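You operate a simulated robot arm through the tools that you are given. There is no shell and no other tool.

You are at the controls of a simulated two-armed robot. One attempt, no reset.

JOB
Top the washer tank up to the MAX mark from the blue tank.
Fine: cap right open, spout down, hold the push button; spill none; spout up and cap closed again.

Only the result counts: the job must be done as asked and must still hold three seconds after the hand-in. Knocking over, shifting, dropping, spilling or breaking anything else fails it. A push-on lid holds only when it is set on centred and level and pressed home; a screw cap is set on level and turned clockwise until tight.

ROBOT AND FRAMES
Two 7-joint arms with fingered hands on one trunk that stands fixed in place. Base frame: the origin is at the foot of the trunk, x ahead of it, y to its left, z up. Lengths are in mm, angles in degrees, forces in N, time in s.
The left shoulder is at [70, 139, 1083], the right one opposite. With the tool pointing down near the work surface each hand reaches from about 440 to 840 mm from the base axis, measured 20 degrees to its own side. Payload 3.9 kg a hand.
Tool frame (each hand has its own): the origin (TCP) lies between the finger pads and is the grasp point; the fingertips stand 29 mm ahead of it; z points along the fingers, y is the line along which they close. The gripper opens to 100 mm; its body begins 34 mm behind the TCP. The gripper is a hand of 5 fingers: y runs from the thumb to the fingers, the wrist lies at [-15, -105, -177] in the tool frame, and closing takes about 1.5 s.
Orientation is that of the tool frame in the base frame, as [roll, pitch, yaw] about the fixed x, y, z axes, in that order (R = Rz(yaw) Ry(pitch) Rx(roll)). With the fingers straight down and the wrist toward the robot, the tool's x, y and z point along [0, 1, 0], [1, 0, 0] and [0, 0, -1] of the base frame.

CONTROLS
- The arms move only by the tool jog_arm. It takes "left_plan", "right_plan" or both (then of equal length, played together; a hand with none holds still); each is a list of rows, each a list of 6 numbers: the shift along the base's x, y, z in mm, then the turn, a rotation vector about the base's x, y, z in degrees. In form: [[tx, ty, tz, ax, ay, az], ...]. A call has 1 to 20 rows; each row is the pose to reach, as a shift and turn from the pose commanded when the call began. "left_hand" and "right_hand" are, for a hand that has rows, the opening, from 0 (shut) to 1 (fully open), set as the call begins (left out, the last holds). A row lasts 0.2 s, in which the tool goes at most 50 mm and 8.6 degrees; a call with a longer step from one row to the next is refused whole, and so is a gripper value outside its range. A pose out of reach is approached as far as the arm can. The call stops where the force on the tool passes 90 N (or 10 N more than at its start, if that is more) or the arm is blocked; 0.2 s more then pass. The fingers move at their own pace (about 153 mm/s each) and stop on an object; they squeeze with about 26 N. The grip force told is the motor's: it shows also when the fingers shut on nothing. Time passes only in rows, and 0.2 s behind the last, so rows that repeat a pose let the fingers close. The reply holds the time, the measured pose of the TCP, the force on the tool along the base axes, the opening and the grip force, in the units named above and with some noise, with the torque about the TCP (base axes, N m) and any sound that the robot's microphone picked up, and new pictures: "views" is both (left out), scene, wrist or none (wrist: the cameras of the hands that moved).
- Cameras (640 x 400 px; columns grow to the right, rows downward): "scene" is now at [138.2, 1, 1404.8]; the picture's right is [0.00, -1.00, 0.00], its down [-0.57, -0.00, -0.82] and it looks along [0.82, 0.00, -0.57] (base axes); focal length 354 px, centre (320, 200). "left" rides on the left gripper at [-66, -86, -121] in its tool frame; the picture's right is [-0.76, -0.31, 0.58], its down [0.59, -0.70, 0.40] and it looks along [0.28, 0.64, 0.71] (tool axes); focal length 247 px, centre (320, 200). "right" rides on the right gripper at [66, -86, -121] in its tool frame; the picture's right is [-0.76, 0.31, -0.58], its down [-0.59, -0.70, 0.40] and it looks along [-0.28, 0.64, 0.71] (tool axes); focal length 247 px, centre (320, 200).
- lift_body(by): slides the trunk up (or, below 0, down) by that many mm; the arms and the scene camera ride with it, the base frame stays. It gives what a move gives, with no picture.
- set_fingers(index, middle, ring, little, thumb_bend, thumb_turn, hand): sets how far each is bent, from 0 (flat) to 1 (curled in); at 0.3 the hand is open as for a grip, at 0.7 the pads meet at the TCP. One left out holds its place. A second passes; each finger stops where it meets its share of the squeeze, and holds until it gets a number again. A gripper value or a shape takes the hand back. It gives what a move gives, with no picture; readings hold the bend of each and the force on index, middle, ring, little, thumb and palm. thumb_turn goes from beside the hand (0) to across from the fingers (1), as for a grip.
- hand_shape(shape, hand): the hand has 5 fingers and takes this shape, open, in about a second: jaw (thumb against the fingers, like two jaws); tri (thumb and two fingers); tip (a fingertip pinch); poke (one finger out to press); point (the index stretched); flat (the hand flat); cup (the hand cupped); fist (a fist). The gripper value then closes the fingers along that shape, each until it touches; the sizes above hold for jaw. It gives what a move gives, with no picture.
- turn_head(pan, tilt): turns the head with the scene camera to pan (to the left, within 86 degrees either way) and tilt (down, from -29 to 69), counted from straight ahead of the robot. It gives what a move gives, and a new picture of the scene camera.
- measure_at(camera, pixels): there is no depth. For up to 12 entries [column, row, z] of the newest picture of that camera ("zoom" is the newest enlarged one), the place [x, y] in the base frame at which the ray of that pixel passes the height z, good to about 2 mm. It takes no simulated time.
- close_up(camera, box): a new picture of the part [left, top, right, bottom] of that camera's present view, enlarged. It takes no simulated time.
- finish_job(): hands the job in; it is judged then, once.

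Leave the grippers open and the arms clear of the work at the hand-in unless told otherwise.

The tools are called after "Request:" as name(argument=value, ...) on one line, values as JSON. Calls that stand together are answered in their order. jog_arm: Moves the arms, as the interface text tells. Its arguments: {"type":"object","properties":{"left_plan":{"type":"array","items":{"type":"array","items":{"type":"number"}}},"left_hand":{"type":"number"},"right_plan":{"type":"array","items":{"type":"array","items":{"type":"number"}}},"right_hand":{"type":"number"},"views":{"type":"string","enum":["both","scene","wrist","none"]}},"required":[]} The other tools are called the same way: lift_body (by) moves the trunk up or down; hand_shape (shape, hand) gives the hand a shape; set_fingers (index, middle, ring, little, thumb_bend, thumb_turn, hand) moves the fingers one by one; turn_head (pan, tilt) turns the head that bears the scene camera; measure_at (camera, pixels) gives the place at which the rays of pixels pass given heights; close_up (camera, box) takes an enlarged picture of a part of a camera's view; finish_job () hands the job in.

At the start:

```text
time_s: 0.0
left_tool_pos: [400.5, 164.2, 1210.2]
left_ee_rot: [180.0, 0.0, 90.2]
left_force: [-0.4, 0.0, -0.9]
left_ft_torque: [0.01, 0.03, 0.02]
left_opening: 99.8
left_finger_force: 0.1
left_shape: jaw
left_bend: [0.3, 0.3, 0.3, 0.3, 0.3, 0.98]
left_finger forces: [0.0, 0.0, 0.0, 0.0, 0.0, 0.0]
right_tool_pos: [409.0, -138.6, 1225.2]
right_ee_rot: [180.0, 0.1, 89.9]
right_force: [0.9, 0.5, 0.1]
right_ft_torque: [-0.03, -0.04, 0.01]
right_opening: 99.8
right_finger_force: 0.1
right_shape: jaw
right_bend: [0.3, 0.3, 0.3, 0.3, 0.3, 0.98]
right_finger forces: [0.1, 0.0, 0.0, 0.0, 0.0, 0.0]
trunk travel left (down, up): [-725.0, 115.0]
head pan, tilt (commanded): [0.2, 34.8]
```

scene: 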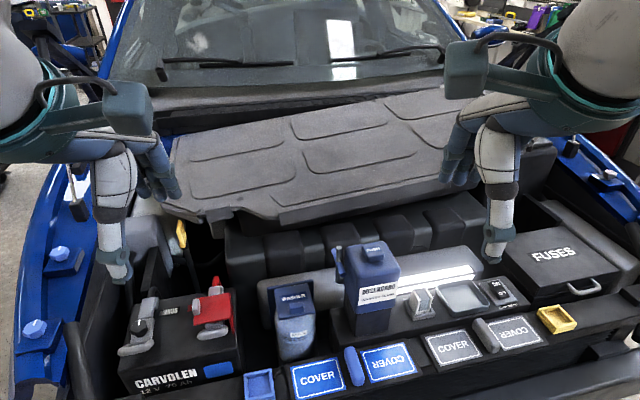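
right: 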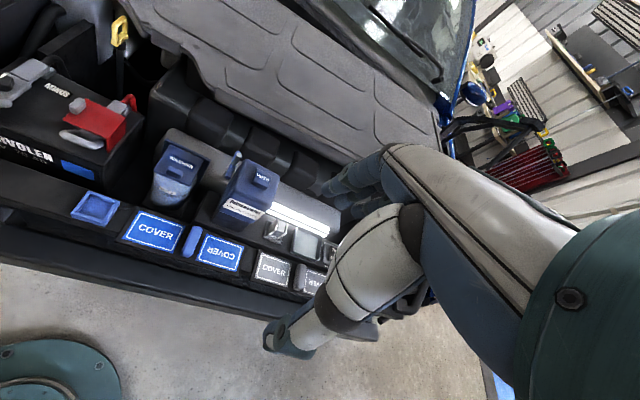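
left: 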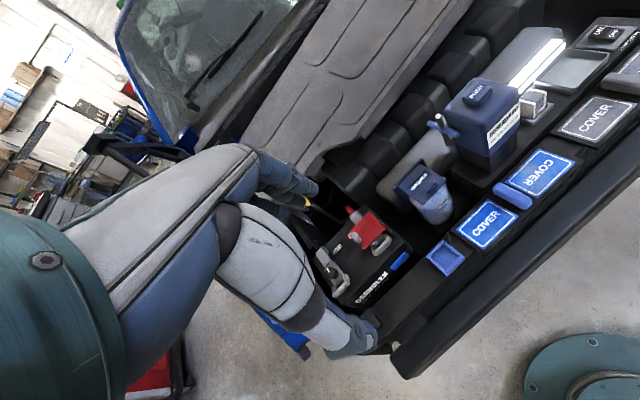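

I see the engine bay: a battery at left, a washer tank (translucent with blue cap) near (293,318), and a blue tank with a PUSH button near (368,285). I'll take enlarged pictures first to read details.

Request:
close_up(camera="scene", box=[240, 220, 430, 380])

Request:
close_up(camera="left", box=[370, 60, 570, 240])

Request:
close_up(camera="right", box=[120, 120, 320, 280])

```text
2.50 times, centred on (335, 300) of scene
```

zoom: 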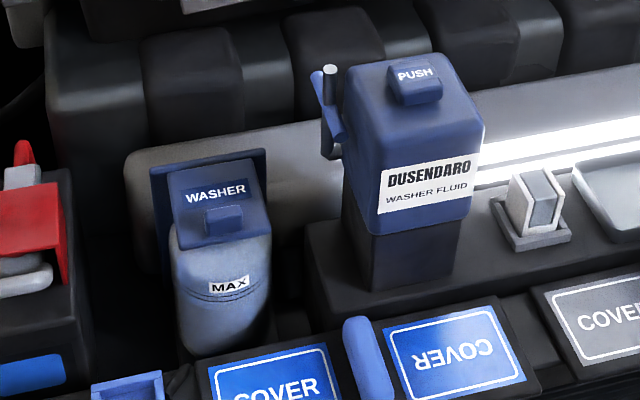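

```text
2.22 times, centred on (470, 150) of left
```

zoom: 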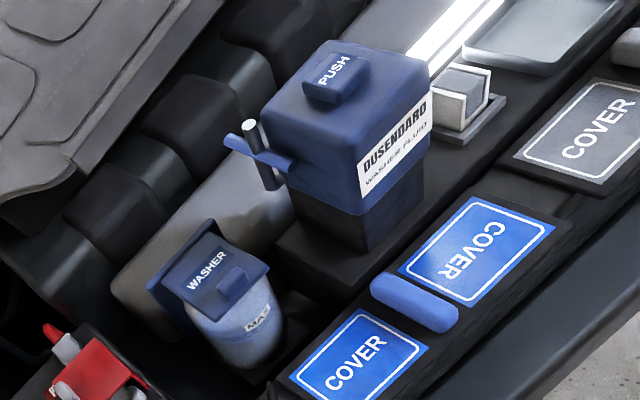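

```text
2.50 times, centred on (220, 200) of right
```

zoom: 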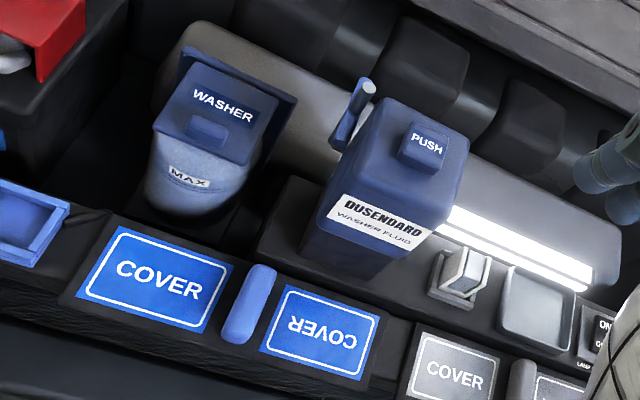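

The washer tank has a flip cap (hinge at the rear, tab in front), and the blue tank has a PUSH button on top and a small spout at its left side. I'll triangulate key features by measuring the same points from different cameras at several heights.

Request:
measure_at(camera="scene", pixels=[[373, 252, 800], [373, 252, 900], [373, 252, 1000], [296, 307, 700], [296, 307, 800], [296, 307, 900], [338.5, 247.5, 800], [338.5, 247.5, 900], [338.5, 247.5, 1000]])

Request:
measure_at(camera="left", pixels=[[476.8, 92.3, 800], [476.8, 92.3, 900], [476.8, 92.3, 1000], [431, 186, 700], [431, 186, 800], [431, 186, 900], [438.5, 116, 800], [438.5, 116, 900], [438.5, 116, 1000]])

Request:
measure_at(camera="right", pixels=[[262.5, 177, 800], [262.5, 177, 900], [262.5, 177, 1000], [174, 173, 700], [174, 173, 800], [174, 173, 900], [239, 154, 800], [239, 154, 900], [239, 154, 1000]])

```text
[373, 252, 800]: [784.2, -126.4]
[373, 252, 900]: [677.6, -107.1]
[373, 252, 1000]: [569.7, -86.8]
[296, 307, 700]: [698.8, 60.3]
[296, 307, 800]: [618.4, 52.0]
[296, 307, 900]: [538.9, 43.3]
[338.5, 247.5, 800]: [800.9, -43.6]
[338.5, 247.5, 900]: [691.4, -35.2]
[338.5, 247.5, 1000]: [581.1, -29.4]
```

```text
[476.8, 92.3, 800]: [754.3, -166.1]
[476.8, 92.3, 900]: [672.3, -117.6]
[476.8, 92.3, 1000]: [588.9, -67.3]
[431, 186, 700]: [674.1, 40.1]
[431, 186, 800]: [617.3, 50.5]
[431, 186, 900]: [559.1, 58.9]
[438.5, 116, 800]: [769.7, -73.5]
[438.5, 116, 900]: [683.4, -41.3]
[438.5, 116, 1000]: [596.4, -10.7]
```

```text
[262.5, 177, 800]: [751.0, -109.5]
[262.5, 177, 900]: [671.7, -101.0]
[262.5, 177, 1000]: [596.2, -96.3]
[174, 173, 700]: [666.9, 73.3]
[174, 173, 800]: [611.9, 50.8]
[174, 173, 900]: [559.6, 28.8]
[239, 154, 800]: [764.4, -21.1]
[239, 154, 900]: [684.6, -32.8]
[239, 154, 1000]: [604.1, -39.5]
```

Estimates so far: PUSH button top ≈ (656, -103, 920), washer cap tab ≈ (617, 51, 800), spout tip ≈ (672, -35, 915). I'll zoom more tightly on spout and cap.

Request:
close_up(camera="scene", box=[310, 225, 410, 290])

Request:
close_up(camera="left", box=[420, 60, 530, 180])

Request:
close_up(camera="scene", box=[250, 270, 330, 370])

Request:
close_up(camera="right", box=[220, 130, 300, 230])

```text
6.15 times, centred on (360, 258) of scene
```

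zoom: 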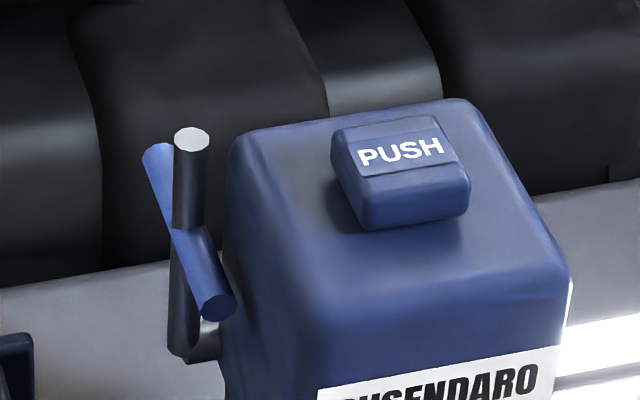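

```text
3.33 times, centred on (475, 120) of left
```

zoom: 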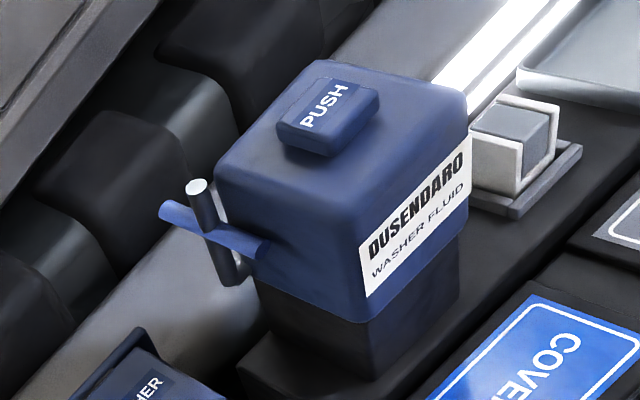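

```text
4.00 times, centred on (290, 320) of scene
```

zoom: 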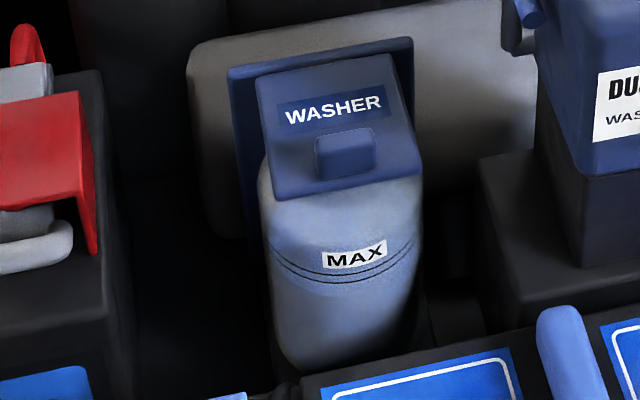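

```text
4.00 times, centred on (260, 180) of right
```

zoom: 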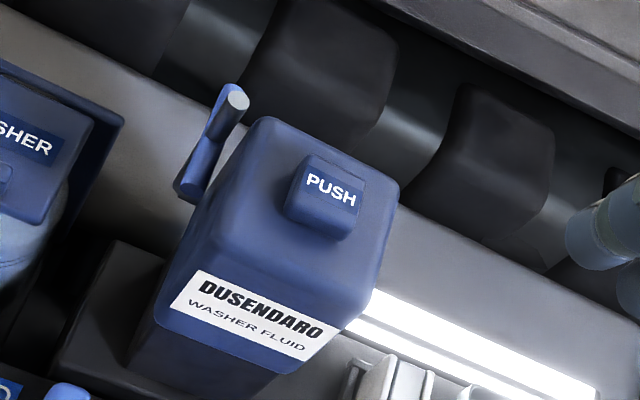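

The spout is a dark tube with a light tip standing up along the tank's left side with a blue crossbar handle. I'll bring the left hand (camera) forward and yaw it −60° so its camera looks at spout and washer cap from the left.

Request:
jog_arm(left_plan=[[20, -8, -30, 0, 0, -7.5], [40, -16, -60, 0, 0, -15], [65, -25, -90, 0, 0, -22.5], [90, -34, -120, 0, 0, -30], [115, -44, -150, 0, 0, -37.5], [135, -54, -180, 0, 0, -45], [155, -64, -205, 0, 0, -52.5], [170, -70, -225, 0, 0, -60]], views="both")

```text
time_s: 1.8
left_tool_pos: [561.7, 83.0, 1012.9]
left_ee_rot: [170.5, -6.4, 55.8]
left_force: [0.9, -1.7, 0.2]
left_ft_torque: [0.05, -0.01, -0.01]
left_opening: 100.3
left_finger_force: 0.1
left_shape: jaw
left_bend: [0.3, 0.3, 0.3, 0.3, 0.3, 0.98]
left_finger forces: [0.0, 0.0, 0.1, 0.0, 0.1, 0.0]
left hand out of reach, approached as far as the arm can: row 4, 5, 6, 7, 8
right_tool_pos: [410.1, -141.0, 1224.1]
right_ee_rot: [180.0, -0.1, 90.0]
right_force: [0.1, 0.1, -0.1]
right_ft_torque: [0.05, 0.04, 0.0]
right_opening: 99.7
right_finger_force: 0.0
right_shape: jaw
right_bend: [0.3, 0.3, 0.3, 0.3, 0.3, 0.98]
right_finger forces: [0.0, 0.0, 0.1, 0.0, 0.1, 0.0]
trunk travel left (down, up): [-725.0, 115.0]
head pan, tilt (commanded): [0.2, 34.8]
```

scene: 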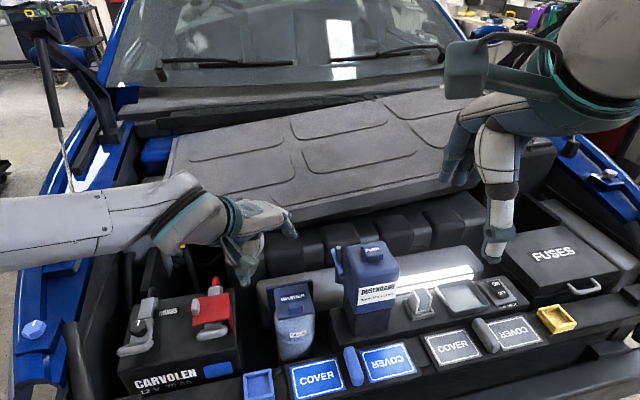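
left: 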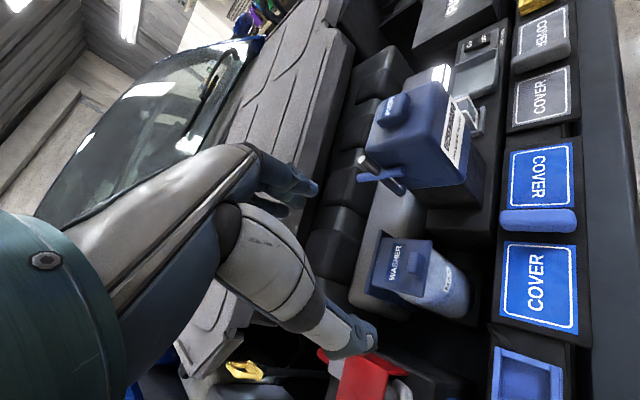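

The left arm could not turn fully, but the view is useful: spout at (370,168), washer at (415,275). I'll zoom in there.

Request:
close_up(camera="left", box=[340, 80, 480, 230])

Request:
close_up(camera="left", box=[340, 210, 490, 330])

```text
2.67 times, centred on (410, 155) of left
```

zoom: 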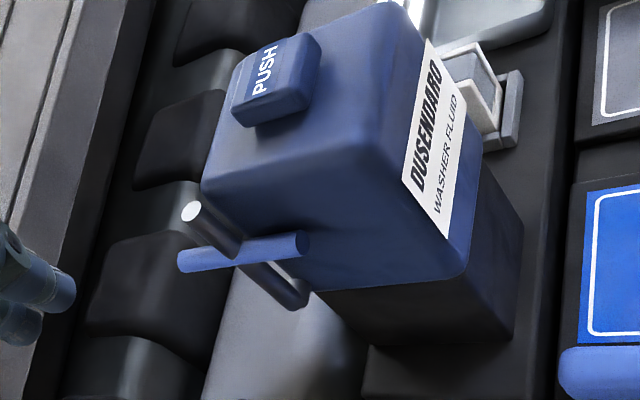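

```text
3.33 times, centred on (415, 270) of left
```

zoom: 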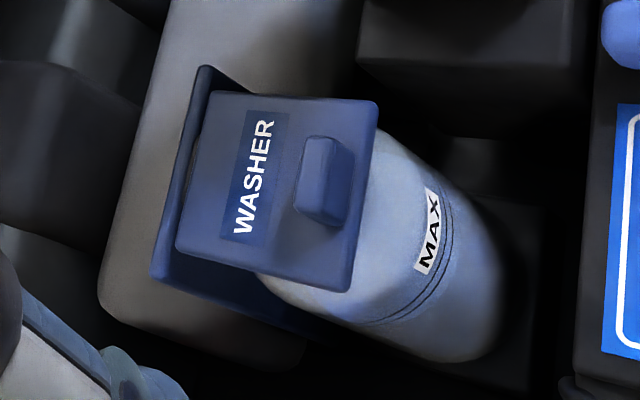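

I'll triangulate the cap corners, the spout tip, elbow and crossbar ends using both cameras.

Request:
measure_at(camera="left", pixels=[[385.6, 237.6, 780], [385.6, 237.6, 820], [432.4, 240.6, 780], [432.4, 240.6, 820], [424, 297, 780], [424, 297, 820], [372.4, 283.5, 780], [372.4, 283.5, 820]])

Request:
measure_at(camera="scene", pixels=[[308.25, 283.75, 780], [308.25, 283.75, 820], [315, 313.75, 780], [315, 313.75, 820], [278.75, 318.75, 780], [278.75, 318.75, 820], [274.5, 288.75, 780], [274.5, 288.75, 820]])

Request:
measure_at(camera="left", pixels=[[361.5, 159.4, 900], [361.5, 159.4, 930], [359, 178, 870], [359, 178, 900], [403, 171.5, 870], [403, 171.5, 900], [400.6, 193, 830], [400.6, 193, 860]])

Request:
measure_at(camera="scene", pixels=[[339, 248, 900], [339, 248, 930], [333.5, 250.3, 870], [333.5, 250.3, 900], [343.3, 274, 870], [343.3, 274, 900], [338, 282, 830], [338, 282, 860]])

```text
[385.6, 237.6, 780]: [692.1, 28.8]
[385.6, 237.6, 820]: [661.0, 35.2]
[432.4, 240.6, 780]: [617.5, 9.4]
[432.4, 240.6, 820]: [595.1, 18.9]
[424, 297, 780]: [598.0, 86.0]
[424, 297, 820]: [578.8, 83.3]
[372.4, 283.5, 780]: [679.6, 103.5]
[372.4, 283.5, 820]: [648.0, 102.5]
```

```text
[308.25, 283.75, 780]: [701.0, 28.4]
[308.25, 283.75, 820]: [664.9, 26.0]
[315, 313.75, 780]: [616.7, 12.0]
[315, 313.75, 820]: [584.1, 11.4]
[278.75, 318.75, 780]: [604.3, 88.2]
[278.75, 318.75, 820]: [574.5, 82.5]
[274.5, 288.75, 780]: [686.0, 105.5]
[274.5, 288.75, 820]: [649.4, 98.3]
```

```text
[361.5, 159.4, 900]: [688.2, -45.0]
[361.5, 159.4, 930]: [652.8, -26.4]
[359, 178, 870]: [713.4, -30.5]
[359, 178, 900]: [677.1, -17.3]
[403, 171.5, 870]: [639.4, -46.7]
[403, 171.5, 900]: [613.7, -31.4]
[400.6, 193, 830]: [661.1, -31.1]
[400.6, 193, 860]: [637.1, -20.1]
```

```text
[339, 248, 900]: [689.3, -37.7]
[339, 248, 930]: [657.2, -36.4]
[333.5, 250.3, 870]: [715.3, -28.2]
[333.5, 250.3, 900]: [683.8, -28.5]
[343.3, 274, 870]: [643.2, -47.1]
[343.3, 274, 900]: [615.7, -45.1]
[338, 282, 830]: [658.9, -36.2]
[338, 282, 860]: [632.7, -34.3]
```

Key geometry: cap plate ≈ 80×80 mm, centre about (648, 57), z≈780, turned ≈ +13° about z, hinge at the rear; the spout tube is vertical at (672,−35) from z≈830 to 915 with a crossbar at z≈870 — it should swing left/down over the washer mouth. I'll bring the left hand back to its unturned orientation and look at the cap from nearer.

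Request:
jog_arm(left_plan=[[0, -5, 0, 0, 0, 7.5], [0, -10, 0, 0, 0, 15], [0, -15, 0, 0, 0, 22.5], [0, -20, 0, 0, 0, 30], [0, -25, 0, 0, 0, 37.5], [0, -30, 0, 0, 0, 45], [0, -35, 0, 0, 0, 52.5], [0, -40, 0, 0, 0, 60]], views="both")

```text
time_s: 3.6
left_tool_pos: [561.7, 43.9, 1012.8]
left_ee_rot: [170.3, -6.2, 115.9]
left_force: [-0.3, -0.8, 0.4]
left_ft_torque: [0.0, -0.05, -0.02]
left_opening: 100.1
left_finger_force: 0.1
left_shape: jaw
left_bend: [0.3, 0.3, 0.3, 0.3, 0.3, 0.98]
left_finger forces: [0.0, 0.1, 0.0, 0.0, 0.1, 0.0]
right_tool_pos: [411.5, -140.3, 1223.6]
right_ee_rot: [-180.0, 0.0, 90.0]
right_force: [-0.3, -0.4, 0.4]
right_ft_torque: [0.0, 0.01, -0.02]
right_opening: 100.2
right_finger_force: 0.1
right_shape: jaw
right_bend: [0.3, 0.3, 0.3, 0.3, 0.3, 0.98]
right_finger forces: [0.0, 0.0, 0.1, 0.1, 0.0, 0.0]
trunk travel left (down, up): [-725.0, 115.0]
head pan, tilt (commanded): [0.2, 34.8]
```

scene: 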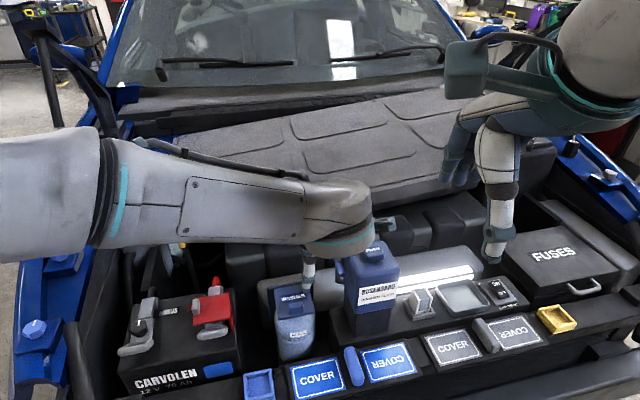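
left: 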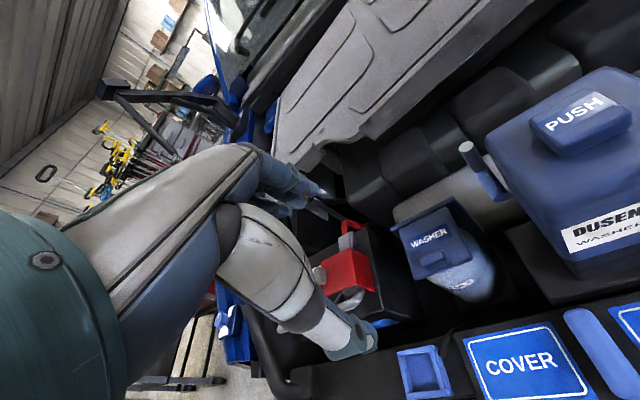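

The commanded pose is now the reached one, with an 11° tilt. I'll straighten the left hand to point down with yaw ≈103° (aligned with the cap) and come to about (570, 50, 910) to look at the cap close up.

Request:
jog_arm(left_plan=[[2, 1, -25, -2.5, 1.5, -3.2], [4, 3, -50, -4.9, 3, -6.5], [6, 4, -75, -7.3, 4.5, -9.7], [8, 6, -102, -9.8, 6.1, -13]], views="both")

```text
time_s: 4.6
left_tool_pos: [569.9, 50.7, 910.0]
left_ee_rot: [179.4, 1.1, 102.2]
left_force: [-0.4, -0.2, -0.1]
left_ft_torque: [-0.01, 0.04, 0.0]
left_opening: 99.9
left_finger_force: 0.0
left_shape: jaw
left_bend: [0.3, 0.3, 0.3, 0.3, 0.3, 0.98]
left_finger forces: [0.0, 0.1, 0.0, 0.0, 0.1, 0.0]
right_tool_pos: [411.0, -137.7, 1225.3]
right_ee_rot: [-179.9, 0.0, 90.0]
right_force: [1.2, -1.0, 0.8]
right_ft_torque: [0.01, 0.0, 0.0]
right_opening: 99.6
right_finger_force: 0.1
right_shape: jaw
right_bend: [0.3, 0.3, 0.3, 0.3, 0.3, 0.98]
right_finger forces: [0.0, 0.0, 0.0, 0.0, 0.0, 0.0]
trunk travel left (down, up): [-725.0, 115.0]
head pan, tilt (commanded): [0.2, 34.8]
```

scene: 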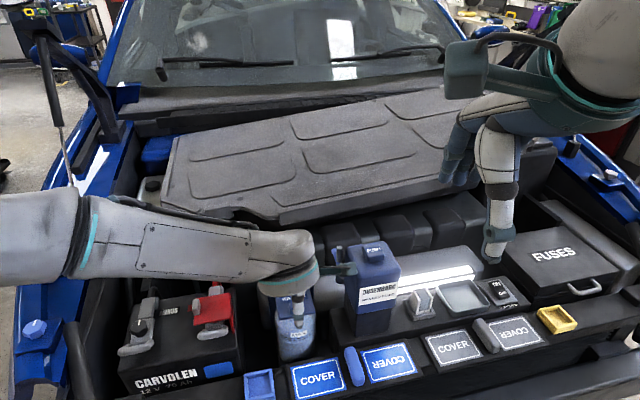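
left: 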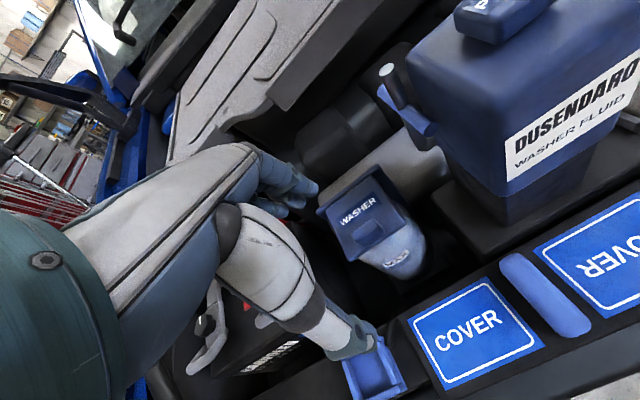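

Now the cap at (365,215) is near. Zooming into it and the spout.

Request:
close_up(camera="left", box=[305, 155, 445, 285])

Request:
close_up(camera="left", box=[350, 40, 490, 170])

```text
3.08 times, centred on (375, 220) of left
```

zoom: 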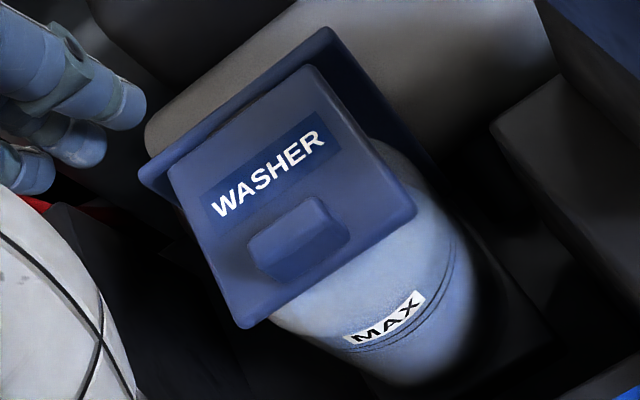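

```text
3.08 times, centred on (420, 105) of left
```

zoom: 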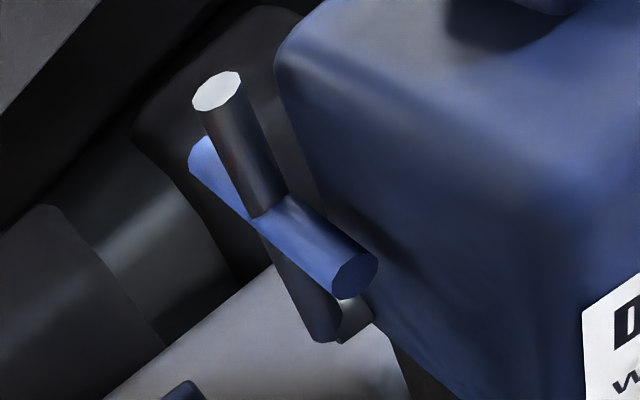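

The cap carries a raised tab (~23 × 15 mm) near its front edge. I'll try the "tip" shape on the left hand and see where the fingertips are.

Request:
hand_shape(shape="tip", hand="left")

Request:
close_up(camera="left", box=[200, 120, 440, 400])

Request:
close_up(camera="right", box=[0, 100, 320, 300])

```text
time_s: 5.5
left_tool_pos: [570.2, 50.8, 910.7]
left_ee_rot: [179.4, 0.9, 102.3]
left_force: [-0.3, 1.1, 0.9]
left_ft_torque: [-0.02, 0.01, 0.0]
left_opening: 100.0
left_finger_force: 0.1
left_shape: tip
left_bend: [0.3, 0.98, 0.99, 0.99, 0.3, 0.98]
left_finger forces: [0.0, 0.0, 0.0, 0.0, 0.0, 0.0]
right_tool_pos: [409.2, -137.5, 1224.7]
right_ee_rot: [-180.0, -0.1, 90.0]
right_force: [-0.9, 0.1, 0.5]
right_ft_torque: [0.02, 0.0, 0.0]
right_opening: 99.8
right_finger_force: 0.0
right_shape: jaw
right_bend: [0.3, 0.3, 0.3, 0.3, 0.3, 0.98]
right_finger forces: [0.0, 0.1, 0.0, 0.0, 0.0, 0.1]
trunk travel left (down, up): [-725.0, 115.0]
head pan, tilt (commanded): [0.2, 34.8]
```

```text
1.43 times, centred on (320, 260) of left
```

zoom: 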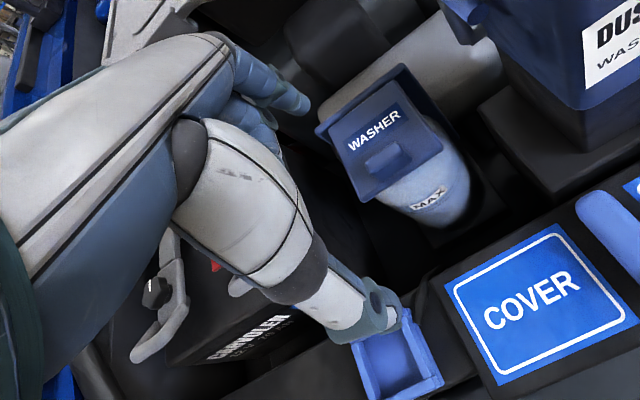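

```text
2.00 times, centred on (160, 200) of right
```

zoom: 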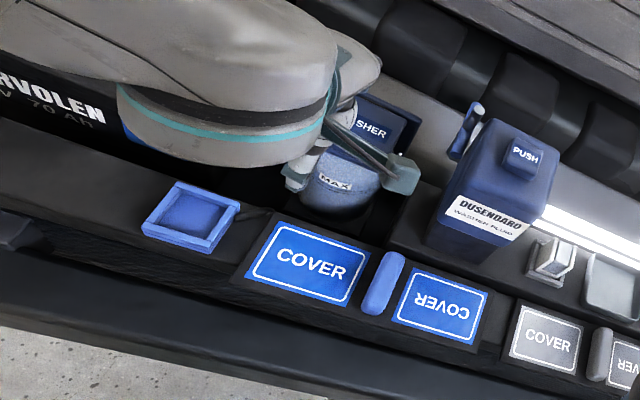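

I'll close the pinch in free air to see where the tips meet.

Request:
jog_arm(left_plan=[[0, 0, 0, 0, 0, 0], [0, 0, 0, 0, 0, 0], [0, 0, 0, 0, 0, 0], [0, 0, 0, 0, 0, 0], [0, 0, 0, 0, 0, 0], [0, 0, 0, 0, 0, 0], [0, 0, 0, 0, 0, 0]], left_hand=0.15, views="wrist")

```text
time_s: 7.1
left_tool_pos: [569.8, 49.4, 912.2]
left_ee_rot: [179.3, 1.0, 102.3]
left_force: [0.2, 0.0, 0.1]
left_ft_torque: [0.02, 0.02, -0.04]
left_opening: 15.2
left_finger_force: 0.1
left_shape: tip
left_bend: [0.64, 0.98, 0.99, 0.99, 0.55, 1.0]
left_finger forces: [0.0, 0.0, 0.0, 0.1, 0.0, 0.0]
right_tool_pos: [409.5, -139.4, 1225.8]
right_ee_rot: [180.0, -0.1, 90.0]
right_force: [-0.3, 0.1, -0.4]
right_ft_torque: [-0.02, -0.01, 0.03]
right_opening: 100.0
right_finger_force: 0.0
right_shape: jaw
right_bend: [0.3, 0.3, 0.3, 0.3, 0.3, 0.98]
right_finger forces: [0.1, 0.0, 0.0, 0.0, 0.1, 0.1]
trunk travel left (down, up): [-725.0, 115.0]
head pan, tilt (commanded): [0.2, 34.8]
```

left: 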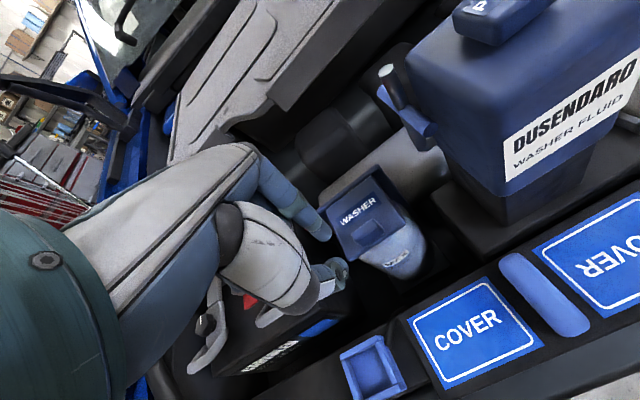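

At 15 mm opening, tips meet about 29 mm ahead of the TCP, at pixel (332,252), as expected. Now I localise the tab precisely with a tight zoom.

Request:
close_up(camera="left", box=[310, 155, 430, 275])

Request:
close_up(camera="left", box=[335, 195, 415, 255])

```text
3.33 times, centred on (370, 215) of left
```

zoom: 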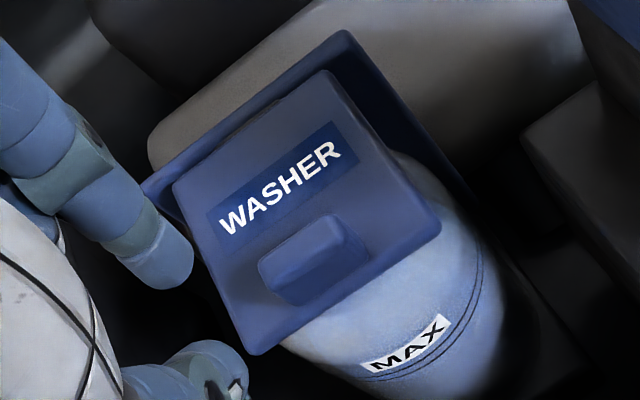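

```text
6.67 times, centred on (375, 225) of left
```

zoom: 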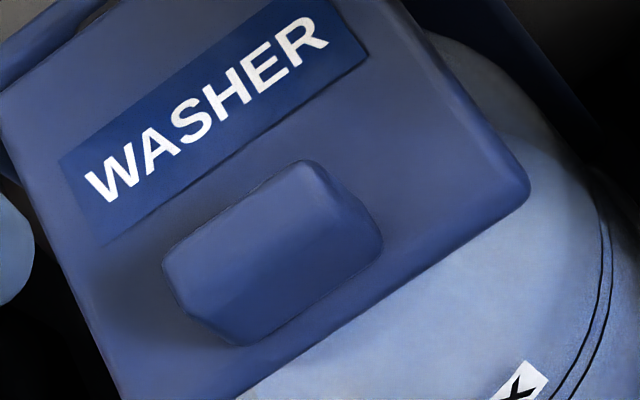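

I'll measure the text centre, the tab and a cap corner in both cameras to pin the height.

Request:
measure_at(camera="left", pixels=[[358, 212, 760], [358, 212, 780], [358, 212, 800], [406.5, 224, 770], [406.5, 224, 790]])

Request:
measure_at(camera="scene", pixels=[[293.25, 297.5, 760], [293.25, 297.5, 780], [293.25, 297.5, 800], [315, 313.75, 770], [315, 313.75, 790]])

Request:
measure_at(camera="zoom", pixels=[[165, 262, 785], [310, 162, 785], [382, 250, 785], [250, 345, 785], [185, 298, 797], [335, 212, 797], [165, 262, 797], [310, 162, 797], [530, 190, 785]])

```text
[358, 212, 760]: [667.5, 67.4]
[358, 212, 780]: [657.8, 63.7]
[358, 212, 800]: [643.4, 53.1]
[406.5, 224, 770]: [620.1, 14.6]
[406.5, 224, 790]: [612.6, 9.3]
```

```text
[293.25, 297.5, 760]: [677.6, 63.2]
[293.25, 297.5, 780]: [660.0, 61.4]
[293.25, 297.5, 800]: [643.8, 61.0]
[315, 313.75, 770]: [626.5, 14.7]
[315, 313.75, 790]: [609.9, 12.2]
```

```text
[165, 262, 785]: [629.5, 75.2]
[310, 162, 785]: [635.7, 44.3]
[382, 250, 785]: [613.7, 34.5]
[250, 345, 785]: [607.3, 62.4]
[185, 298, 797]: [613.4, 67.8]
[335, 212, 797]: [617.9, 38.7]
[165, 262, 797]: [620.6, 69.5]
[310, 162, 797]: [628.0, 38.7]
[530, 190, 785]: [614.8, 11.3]
```

Cap plate top ≈ z 785; tab centre ≈ (617, 51), about 14 mm fore-aft × 29 mm wide. I'll check clearance to the battery clamp at scene (233,320), and the covers around.

Request:
measure_at(camera="scene", pixels=[[233, 318, 780], [233, 318, 820], [215, 280, 800], [240, 355, 760], [318, 380, 740], [352, 355, 740], [300, 358, 700]])

Request:
measure_at(camera="left", pixels=[[255, 300, 780], [255, 300, 820], [473, 340, 740], [515, 270, 740]])

```text
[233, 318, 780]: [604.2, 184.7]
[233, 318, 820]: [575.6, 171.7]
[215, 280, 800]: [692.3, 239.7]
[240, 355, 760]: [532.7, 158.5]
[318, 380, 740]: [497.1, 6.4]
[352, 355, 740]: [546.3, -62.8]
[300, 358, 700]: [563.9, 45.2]
```

```text
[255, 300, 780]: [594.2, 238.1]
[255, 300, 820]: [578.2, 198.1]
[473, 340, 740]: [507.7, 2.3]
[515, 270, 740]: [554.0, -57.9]
```

Clear of the battery (y>170). I'll open the pinch to 40 mm and move above the tab at TCP ≈ (617, 51, 850).

Request:
jog_arm(left_plan=[[24, 0, 0, 0, 0, 0], [47, 1, -10, 0, 0, 0], [47, 1, -35, 0, 0, 0], [47, 1, -60, 0, 0, 0], [47, 1, -60, 0, 0, 0]], left_hand=0.4, views="both")

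```text
time_s: 8.3
left_tool_pos: [615.8, 49.6, 851.2]
left_ee_rot: [179.2, 1.0, 102.2]
left_force: [0.0, -0.3, -0.5]
left_ft_torque: [0.03, 0.0, -0.01]
left_opening: 39.6
left_finger_force: 0.1
left_shape: tip
left_bend: [0.48, 0.98, 0.99, 0.99, 0.41, 1.0]
left_finger forces: [0.1, 0.1, 0.0, 0.0, 0.0, 0.1]
right_tool_pos: [409.6, -138.0, 1224.2]
right_ee_rot: [180.0, 0.0, 89.9]
right_force: [0.3, 0.1, 0.0]
right_ft_torque: [0.02, -0.01, 0.0]
right_opening: 99.8
right_finger_force: 0.0
right_shape: jaw
right_bend: [0.3, 0.3, 0.3, 0.3, 0.3, 0.98]
right_finger forces: [0.0, 0.0, 0.1, 0.1, 0.0, 0.0]
trunk travel left (down, up): [-725.0, 115.0]
head pan, tilt (commanded): [0.2, 34.8]
```

scene: 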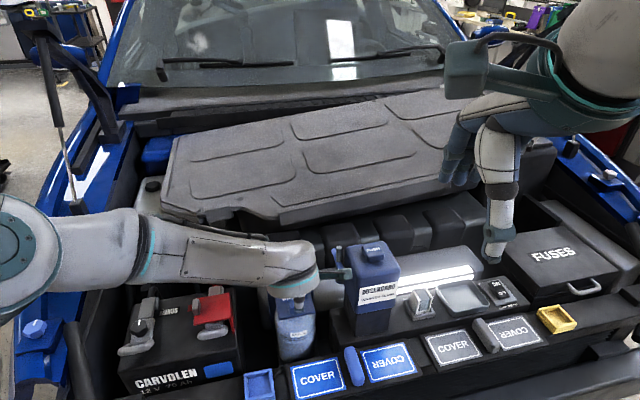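
left: 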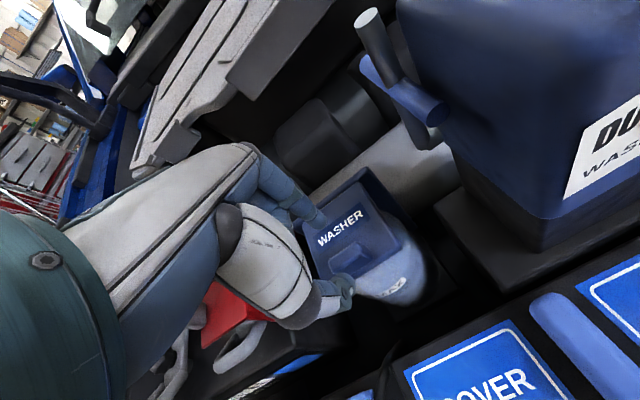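

The tips straddle the tab region near (335,250). Zooming to check alignment.

Request:
close_up(camera="left", box=[280, 180, 420, 310])

```text
3.08 times, centred on (350, 245) of left
```

zoom: 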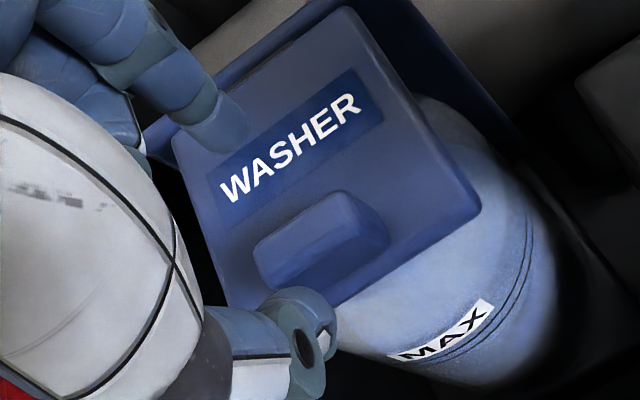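

I'll measure the tab's edges in this nearer view for a better fix.

Request:
measure_at(camera="zoom", pixels=[[388, 243, 785], [288, 293, 785], [253, 247, 797], [343, 192, 797], [270, 265, 797], [362, 222, 797], [480, 205, 785], [235, 303, 785], [342, 12, 785], [175, 142, 785]])

```text
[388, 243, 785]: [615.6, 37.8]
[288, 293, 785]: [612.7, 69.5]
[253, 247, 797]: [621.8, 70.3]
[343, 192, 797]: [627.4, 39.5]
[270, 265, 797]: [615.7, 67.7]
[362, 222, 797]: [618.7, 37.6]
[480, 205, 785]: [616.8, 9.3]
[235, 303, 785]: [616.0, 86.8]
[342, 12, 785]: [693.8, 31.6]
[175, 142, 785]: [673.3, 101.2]
```

Tab centre ≈ (618, 53.5). I'll shift +2.5/+4 and descend to TCP z≈824 (tips ≈ z 795), reading force.

Request:
jog_arm(left_plan=[[2.5, 4, 0, 0, 0, 0], [2.5, 4, -14, 0, 0, 0], [2.5, 4, -27, 0, 0, 0], [2.5, 4, -27, 0, 0, 0]], views="wrist")

Request:
close_up(camera="left", box=[270, 180, 410, 310])

```text
time_s: 9.3
left_tool_pos: [620.5, 54.5, 824.7]
left_ee_rot: [179.3, 1.0, 102.3]
left_force: [-1.4, 0.1, -0.7]
left_ft_torque: [-0.02, 0.01, 0.0]
left_opening: 39.8
left_finger_force: 0.2
left_shape: tip
left_bend: [0.48, 0.98, 0.99, 0.99, 0.41, 1.0]
left_finger forces: [0.0, 0.1, 0.0, 0.0, 0.0, 0.1]
right_tool_pos: [410.3, -138.6, 1225.8]
right_ee_rot: [-180.0, 0.1, 90.0]
right_force: [0.2, 0.4, 0.2]
right_ft_torque: [-0.03, 0.01, 0.0]
right_opening: 99.7
right_finger_force: 0.1
right_shape: jaw
right_bend: [0.3, 0.3, 0.3, 0.3, 0.3, 0.98]
right_finger forces: [0.0, 0.1, 0.0, 0.1, 0.1, 0.1]
trunk travel left (down, up): [-725.0, 115.0]
head pan, tilt (commanded): [0.2, 34.8]
```

left: 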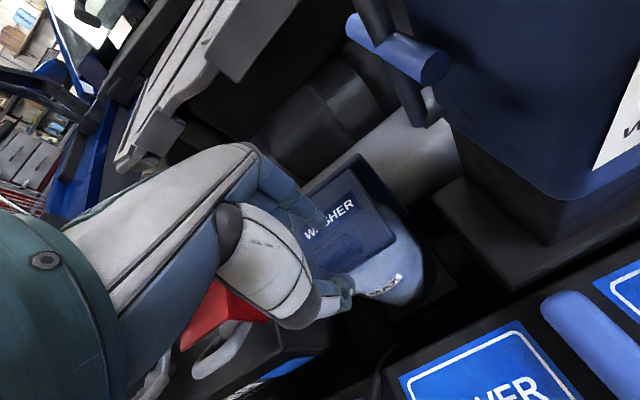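

```text
3.08 times, centred on (340, 245) of left
```

zoom: 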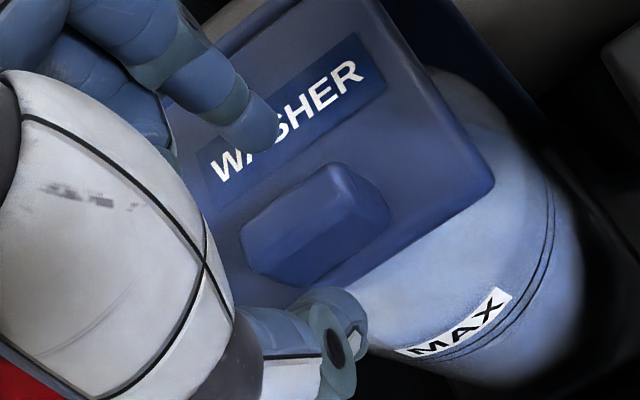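

Tips straddle the tab well. I'll go down 6 mm more.

Request:
jog_arm(left_plan=[[0, 0, -3, 0, 0, 0], [0, 0, -6, 0, 0, 0], [0, 0, -6, 0, 0, 0]], views="none")

Request:
close_up(camera="left", box=[270, 180, 410, 310])

```text
time_s: 10.1
left_tool_pos: [619.8, 53.3, 817.6]
left_ee_rot: [179.3, 0.9, 102.3]
left_force: [0.2, -0.1, -0.1]
left_ft_torque: [0.02, 0.0, -0.01]
left_opening: 39.5
left_finger_force: 0.0
left_shape: tip
left_bend: [0.48, 0.98, 0.99, 0.99, 0.41, 1.0]
left_finger forces: [0.0, 0.1, 0.1, 0.0, 0.0, 0.1]
right_tool_pos: [409.6, -137.7, 1225.5]
right_ee_rot: [179.9, 0.0, 90.0]
right_force: [0.7, 0.9, -0.5]
right_ft_torque: [-0.01, -0.01, 0.01]
right_opening: 100.1
right_finger_force: 0.1
right_shape: jaw
right_bend: [0.3, 0.3, 0.3, 0.3, 0.3, 0.98]
right_finger forces: [0.0, 0.0, 0.0, 0.1, 0.1, 0.0]
trunk travel left (down, up): [-725.0, 115.0]
head pan, tilt (commanded): [0.2, 34.8]
```

```text
3.08 times, centred on (340, 245) of left
```

zoom: 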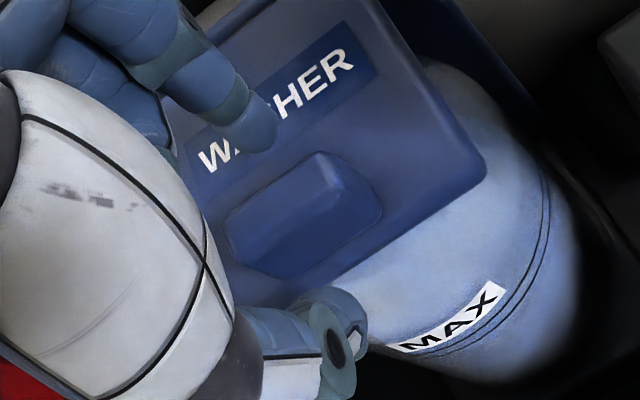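

No contact yet. Down 4 mm more.

Request:
jog_arm(left_plan=[[0, 0, -2, 0, 0, 0], [0, 0, -4, 0, 0, 0], [0, 0, -4, 0, 0, 0]], views="none")

Request:
close_up(camera="left", box=[270, 180, 410, 310])

```text
time_s: 10.9
left_tool_pos: [618.8, 54.3, 814.8]
left_ee_rot: [179.2, 1.0, 102.4]
left_force: [-0.2, 0.4, 0.0]
left_ft_torque: [-0.01, -0.05, -0.04]
left_opening: 39.5
left_finger_force: 0.0
left_shape: tip
left_bend: [0.48, 0.98, 0.99, 0.99, 0.41, 1.0]
left_finger forces: [0.1, 0.1, 0.0, 0.0, 0.1, 0.0]
right_tool_pos: [410.6, -139.3, 1225.8]
right_ee_rot: [-180.0, 0.1, 90.0]
right_force: [-0.3, 0.1, -0.1]
right_ft_torque: [-0.01, -0.01, 0.01]
right_opening: 99.6
right_finger_force: 0.1
right_shape: jaw
right_bend: [0.3, 0.3, 0.3, 0.3, 0.3, 0.98]
right_finger forces: [0.0, 0.0, 0.0, 0.0, 0.0, 0.1]
trunk travel left (down, up): [-725.0, 115.0]
head pan, tilt (commanded): [0.2, 34.8]
```

```text
3.08 times, centred on (340, 245) of left
```

zoom: 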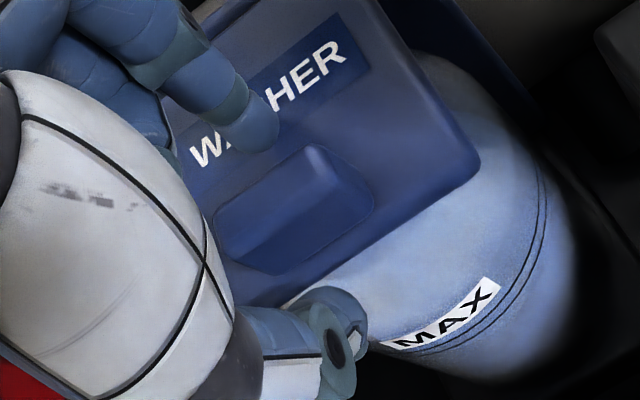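

Still free. Down 3 mm more to feel for the plate.

Request:
jog_arm(left_plan=[[0, 0, -2, 0, 0, 0], [0, 0, -3.5, 0, 0, 0], [0, 0, -3.5, 0, 0, 0]], views="none")

Request:
close_up(camera="left", box=[270, 180, 410, 310])

```text
time_s: 11.7
left_tool_pos: [619.4, 54.8, 811.3]
left_ee_rot: [179.3, 1.0, 102.2]
left_force: [-0.6, 0.1, 3.6]
left_ft_torque: [0.0, -0.12, 0.01]
left_opening: 39.6
left_finger_force: 0.0
left_shape: tip
left_bend: [0.48, 0.98, 0.99, 0.99, 0.41, 1.0]
left_finger forces: [3.3, 0.0, 0.0, 0.0, 0.1, 0.0]
right_tool_pos: [408.5, -139.2, 1224.3]
right_ee_rot: [180.0, 0.0, 89.9]
right_force: [-0.8, 0.0, 0.8]
right_ft_torque: [0.0, -0.02, -0.02]
right_opening: 99.6
right_finger_force: 0.1
right_shape: jaw
right_bend: [0.3, 0.3, 0.3, 0.3, 0.3, 0.98]
right_finger forces: [0.0, 0.0, 0.0, 0.0, 0.1, 0.0]
trunk travel left (down, up): [-725.0, 115.0]
head pan, tilt (commanded): [0.2, 34.8]
```

```text
3.08 times, centred on (340, 245) of left
```

zoom: 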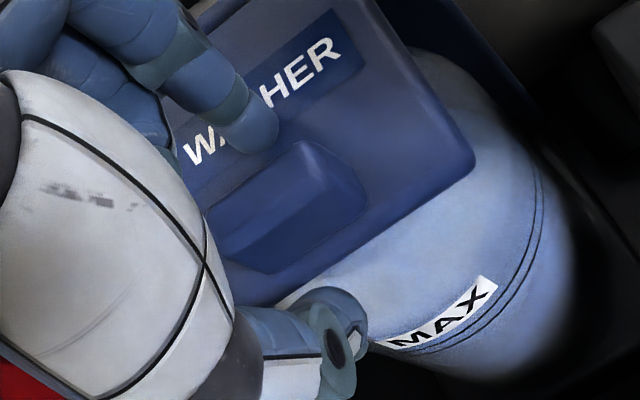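

Index tip touches the plate (3.3 N) at TCP z≈811. I'll raise 1.5 mm and close the pinch on the tab.

Request:
jog_arm(left_plan=[[0, 0, 1.5, 0, 0, 0], [0, 0, 1.5, 0, 0, 0], [0, 0, 1.5, 0, 0, 0], [0, 0, 1.5, 0, 0, 0], [0, 0, 1.5, 0, 0, 0], [0, 0, 1.5, 0, 0, 0], [0, 0, 1.5, 0, 0, 0], [0, 0, 1.5, 0, 0, 0]], left_hand=0, views="wrist")

Request:
close_up(camera="left", box=[270, 180, 410, 310])

```text
time_s: 13.5
left_tool_pos: [617.7, 55.2, 813.0]
left_ee_rot: [179.2, 1.0, 102.2]
left_force: [-12.4, -2.7, 0.3]
left_ft_torque: [-0.06, 0.33, 0.01]
left_opening: 20.6
left_finger_force: 26.2
left_shape: tip
left_bend: [0.74, 1.0, 1.0, 1.0, 0.72, 1.0]
left_finger forces: [16.1, 0.0, 0.0, 0.0, 28.7, 0.1]
right_tool_pos: [408.0, -138.8, 1224.8]
right_ee_rot: [179.9, 0.0, 90.0]
right_force: [0.4, -0.3, 0.4]
right_ft_torque: [-0.01, -0.01, 0.02]
right_opening: 100.0
right_finger_force: 0.0
right_shape: jaw
right_bend: [0.3, 0.3, 0.3, 0.3, 0.3, 0.98]
right_finger forces: [0.0, 0.1, 0.0, 0.1, 0.1, 0.0]
trunk travel left (down, up): [-725.0, 115.0]
head pan, tilt (commanded): [0.2, 34.8]
```

left: 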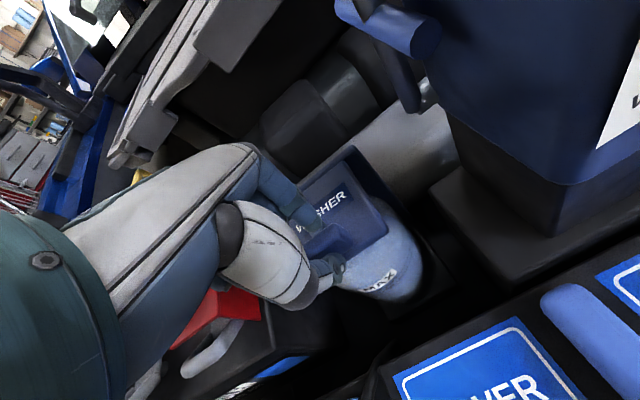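

```text
3.08 times, centred on (340, 245) of left
```

zoom: 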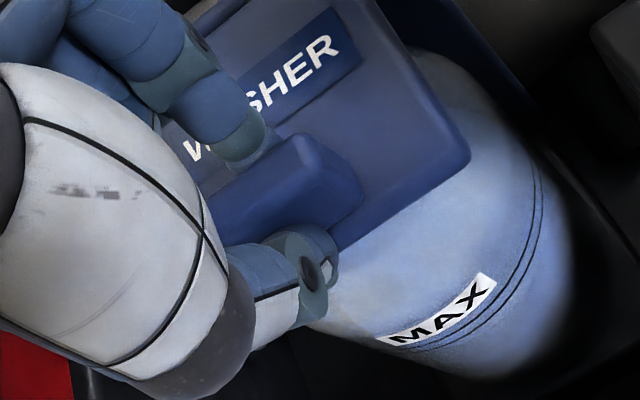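

Firm pinch (16 N index, 29 N thumb). Now I lift along the hinge arc (hinge ≈ 69 mm behind), first 10°.

Request:
jog_arm(left_plan=[[1.6, 0.4, 3.0, -0.56, 2.44, 0], [3.2, 0.7, 5.9, -1.12, 4.87, 0], [5.0, 1.2, 8.7, -1.69, 7.3, 0], [6.9, 1.6, 11.4, -2.25, 9.74, 0], [6.9, 1.6, 11.4, -2.25, 9.74, 0]], views="wrist")

Request:
close_up(camera="left", box=[270, 180, 410, 310])

```text
time_s: 14.7
left_tool_pos: [624.5, 55.6, 824.9]
left_ee_rot: [-170.9, 1.2, 102.4]
left_force: [-10.8, -2.7, 3.6]
left_ft_torque: [-0.08, 0.31, 0.03]
left_opening: 20.2
left_finger_force: 26.0
left_shape: tip
left_bend: [0.74, 1.0, 1.0, 1.0, 0.72, 1.0]
left_finger forces: [16.5, 0.0, 0.1, 0.1, 29.1, 0.0]
right_tool_pos: [407.7, -138.5, 1226.1]
right_ee_rot: [179.9, 0.0, 89.9]
right_force: [0.4, -0.3, 0.3]
right_ft_torque: [0.01, -0.04, 0.01]
right_opening: 99.9
right_finger_force: 0.1
right_shape: jaw
right_bend: [0.3, 0.3, 0.3, 0.3, 0.3, 0.98]
right_finger forces: [0.0, 0.1, 0.0, 0.0, 0.0, 0.1]
trunk travel left (down, up): [-725.0, 115.0]
head pan, tilt (commanded): [0.2, 34.8]
```

left: 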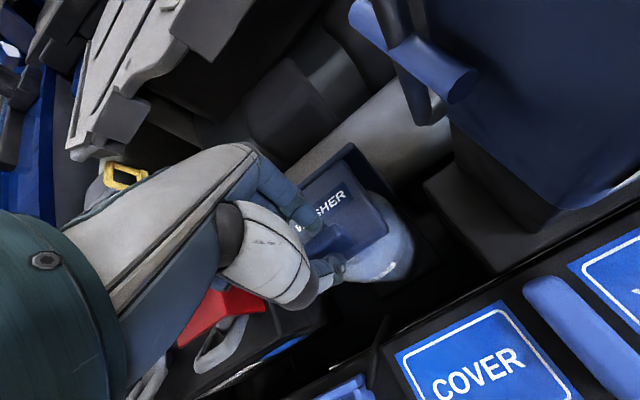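

```text
3.08 times, centred on (340, 245) of left
```

zoom: 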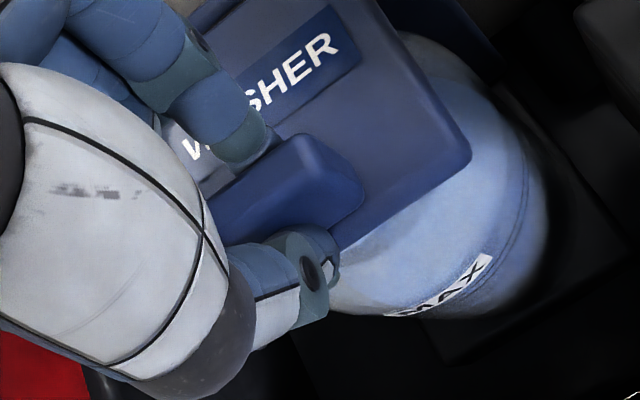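

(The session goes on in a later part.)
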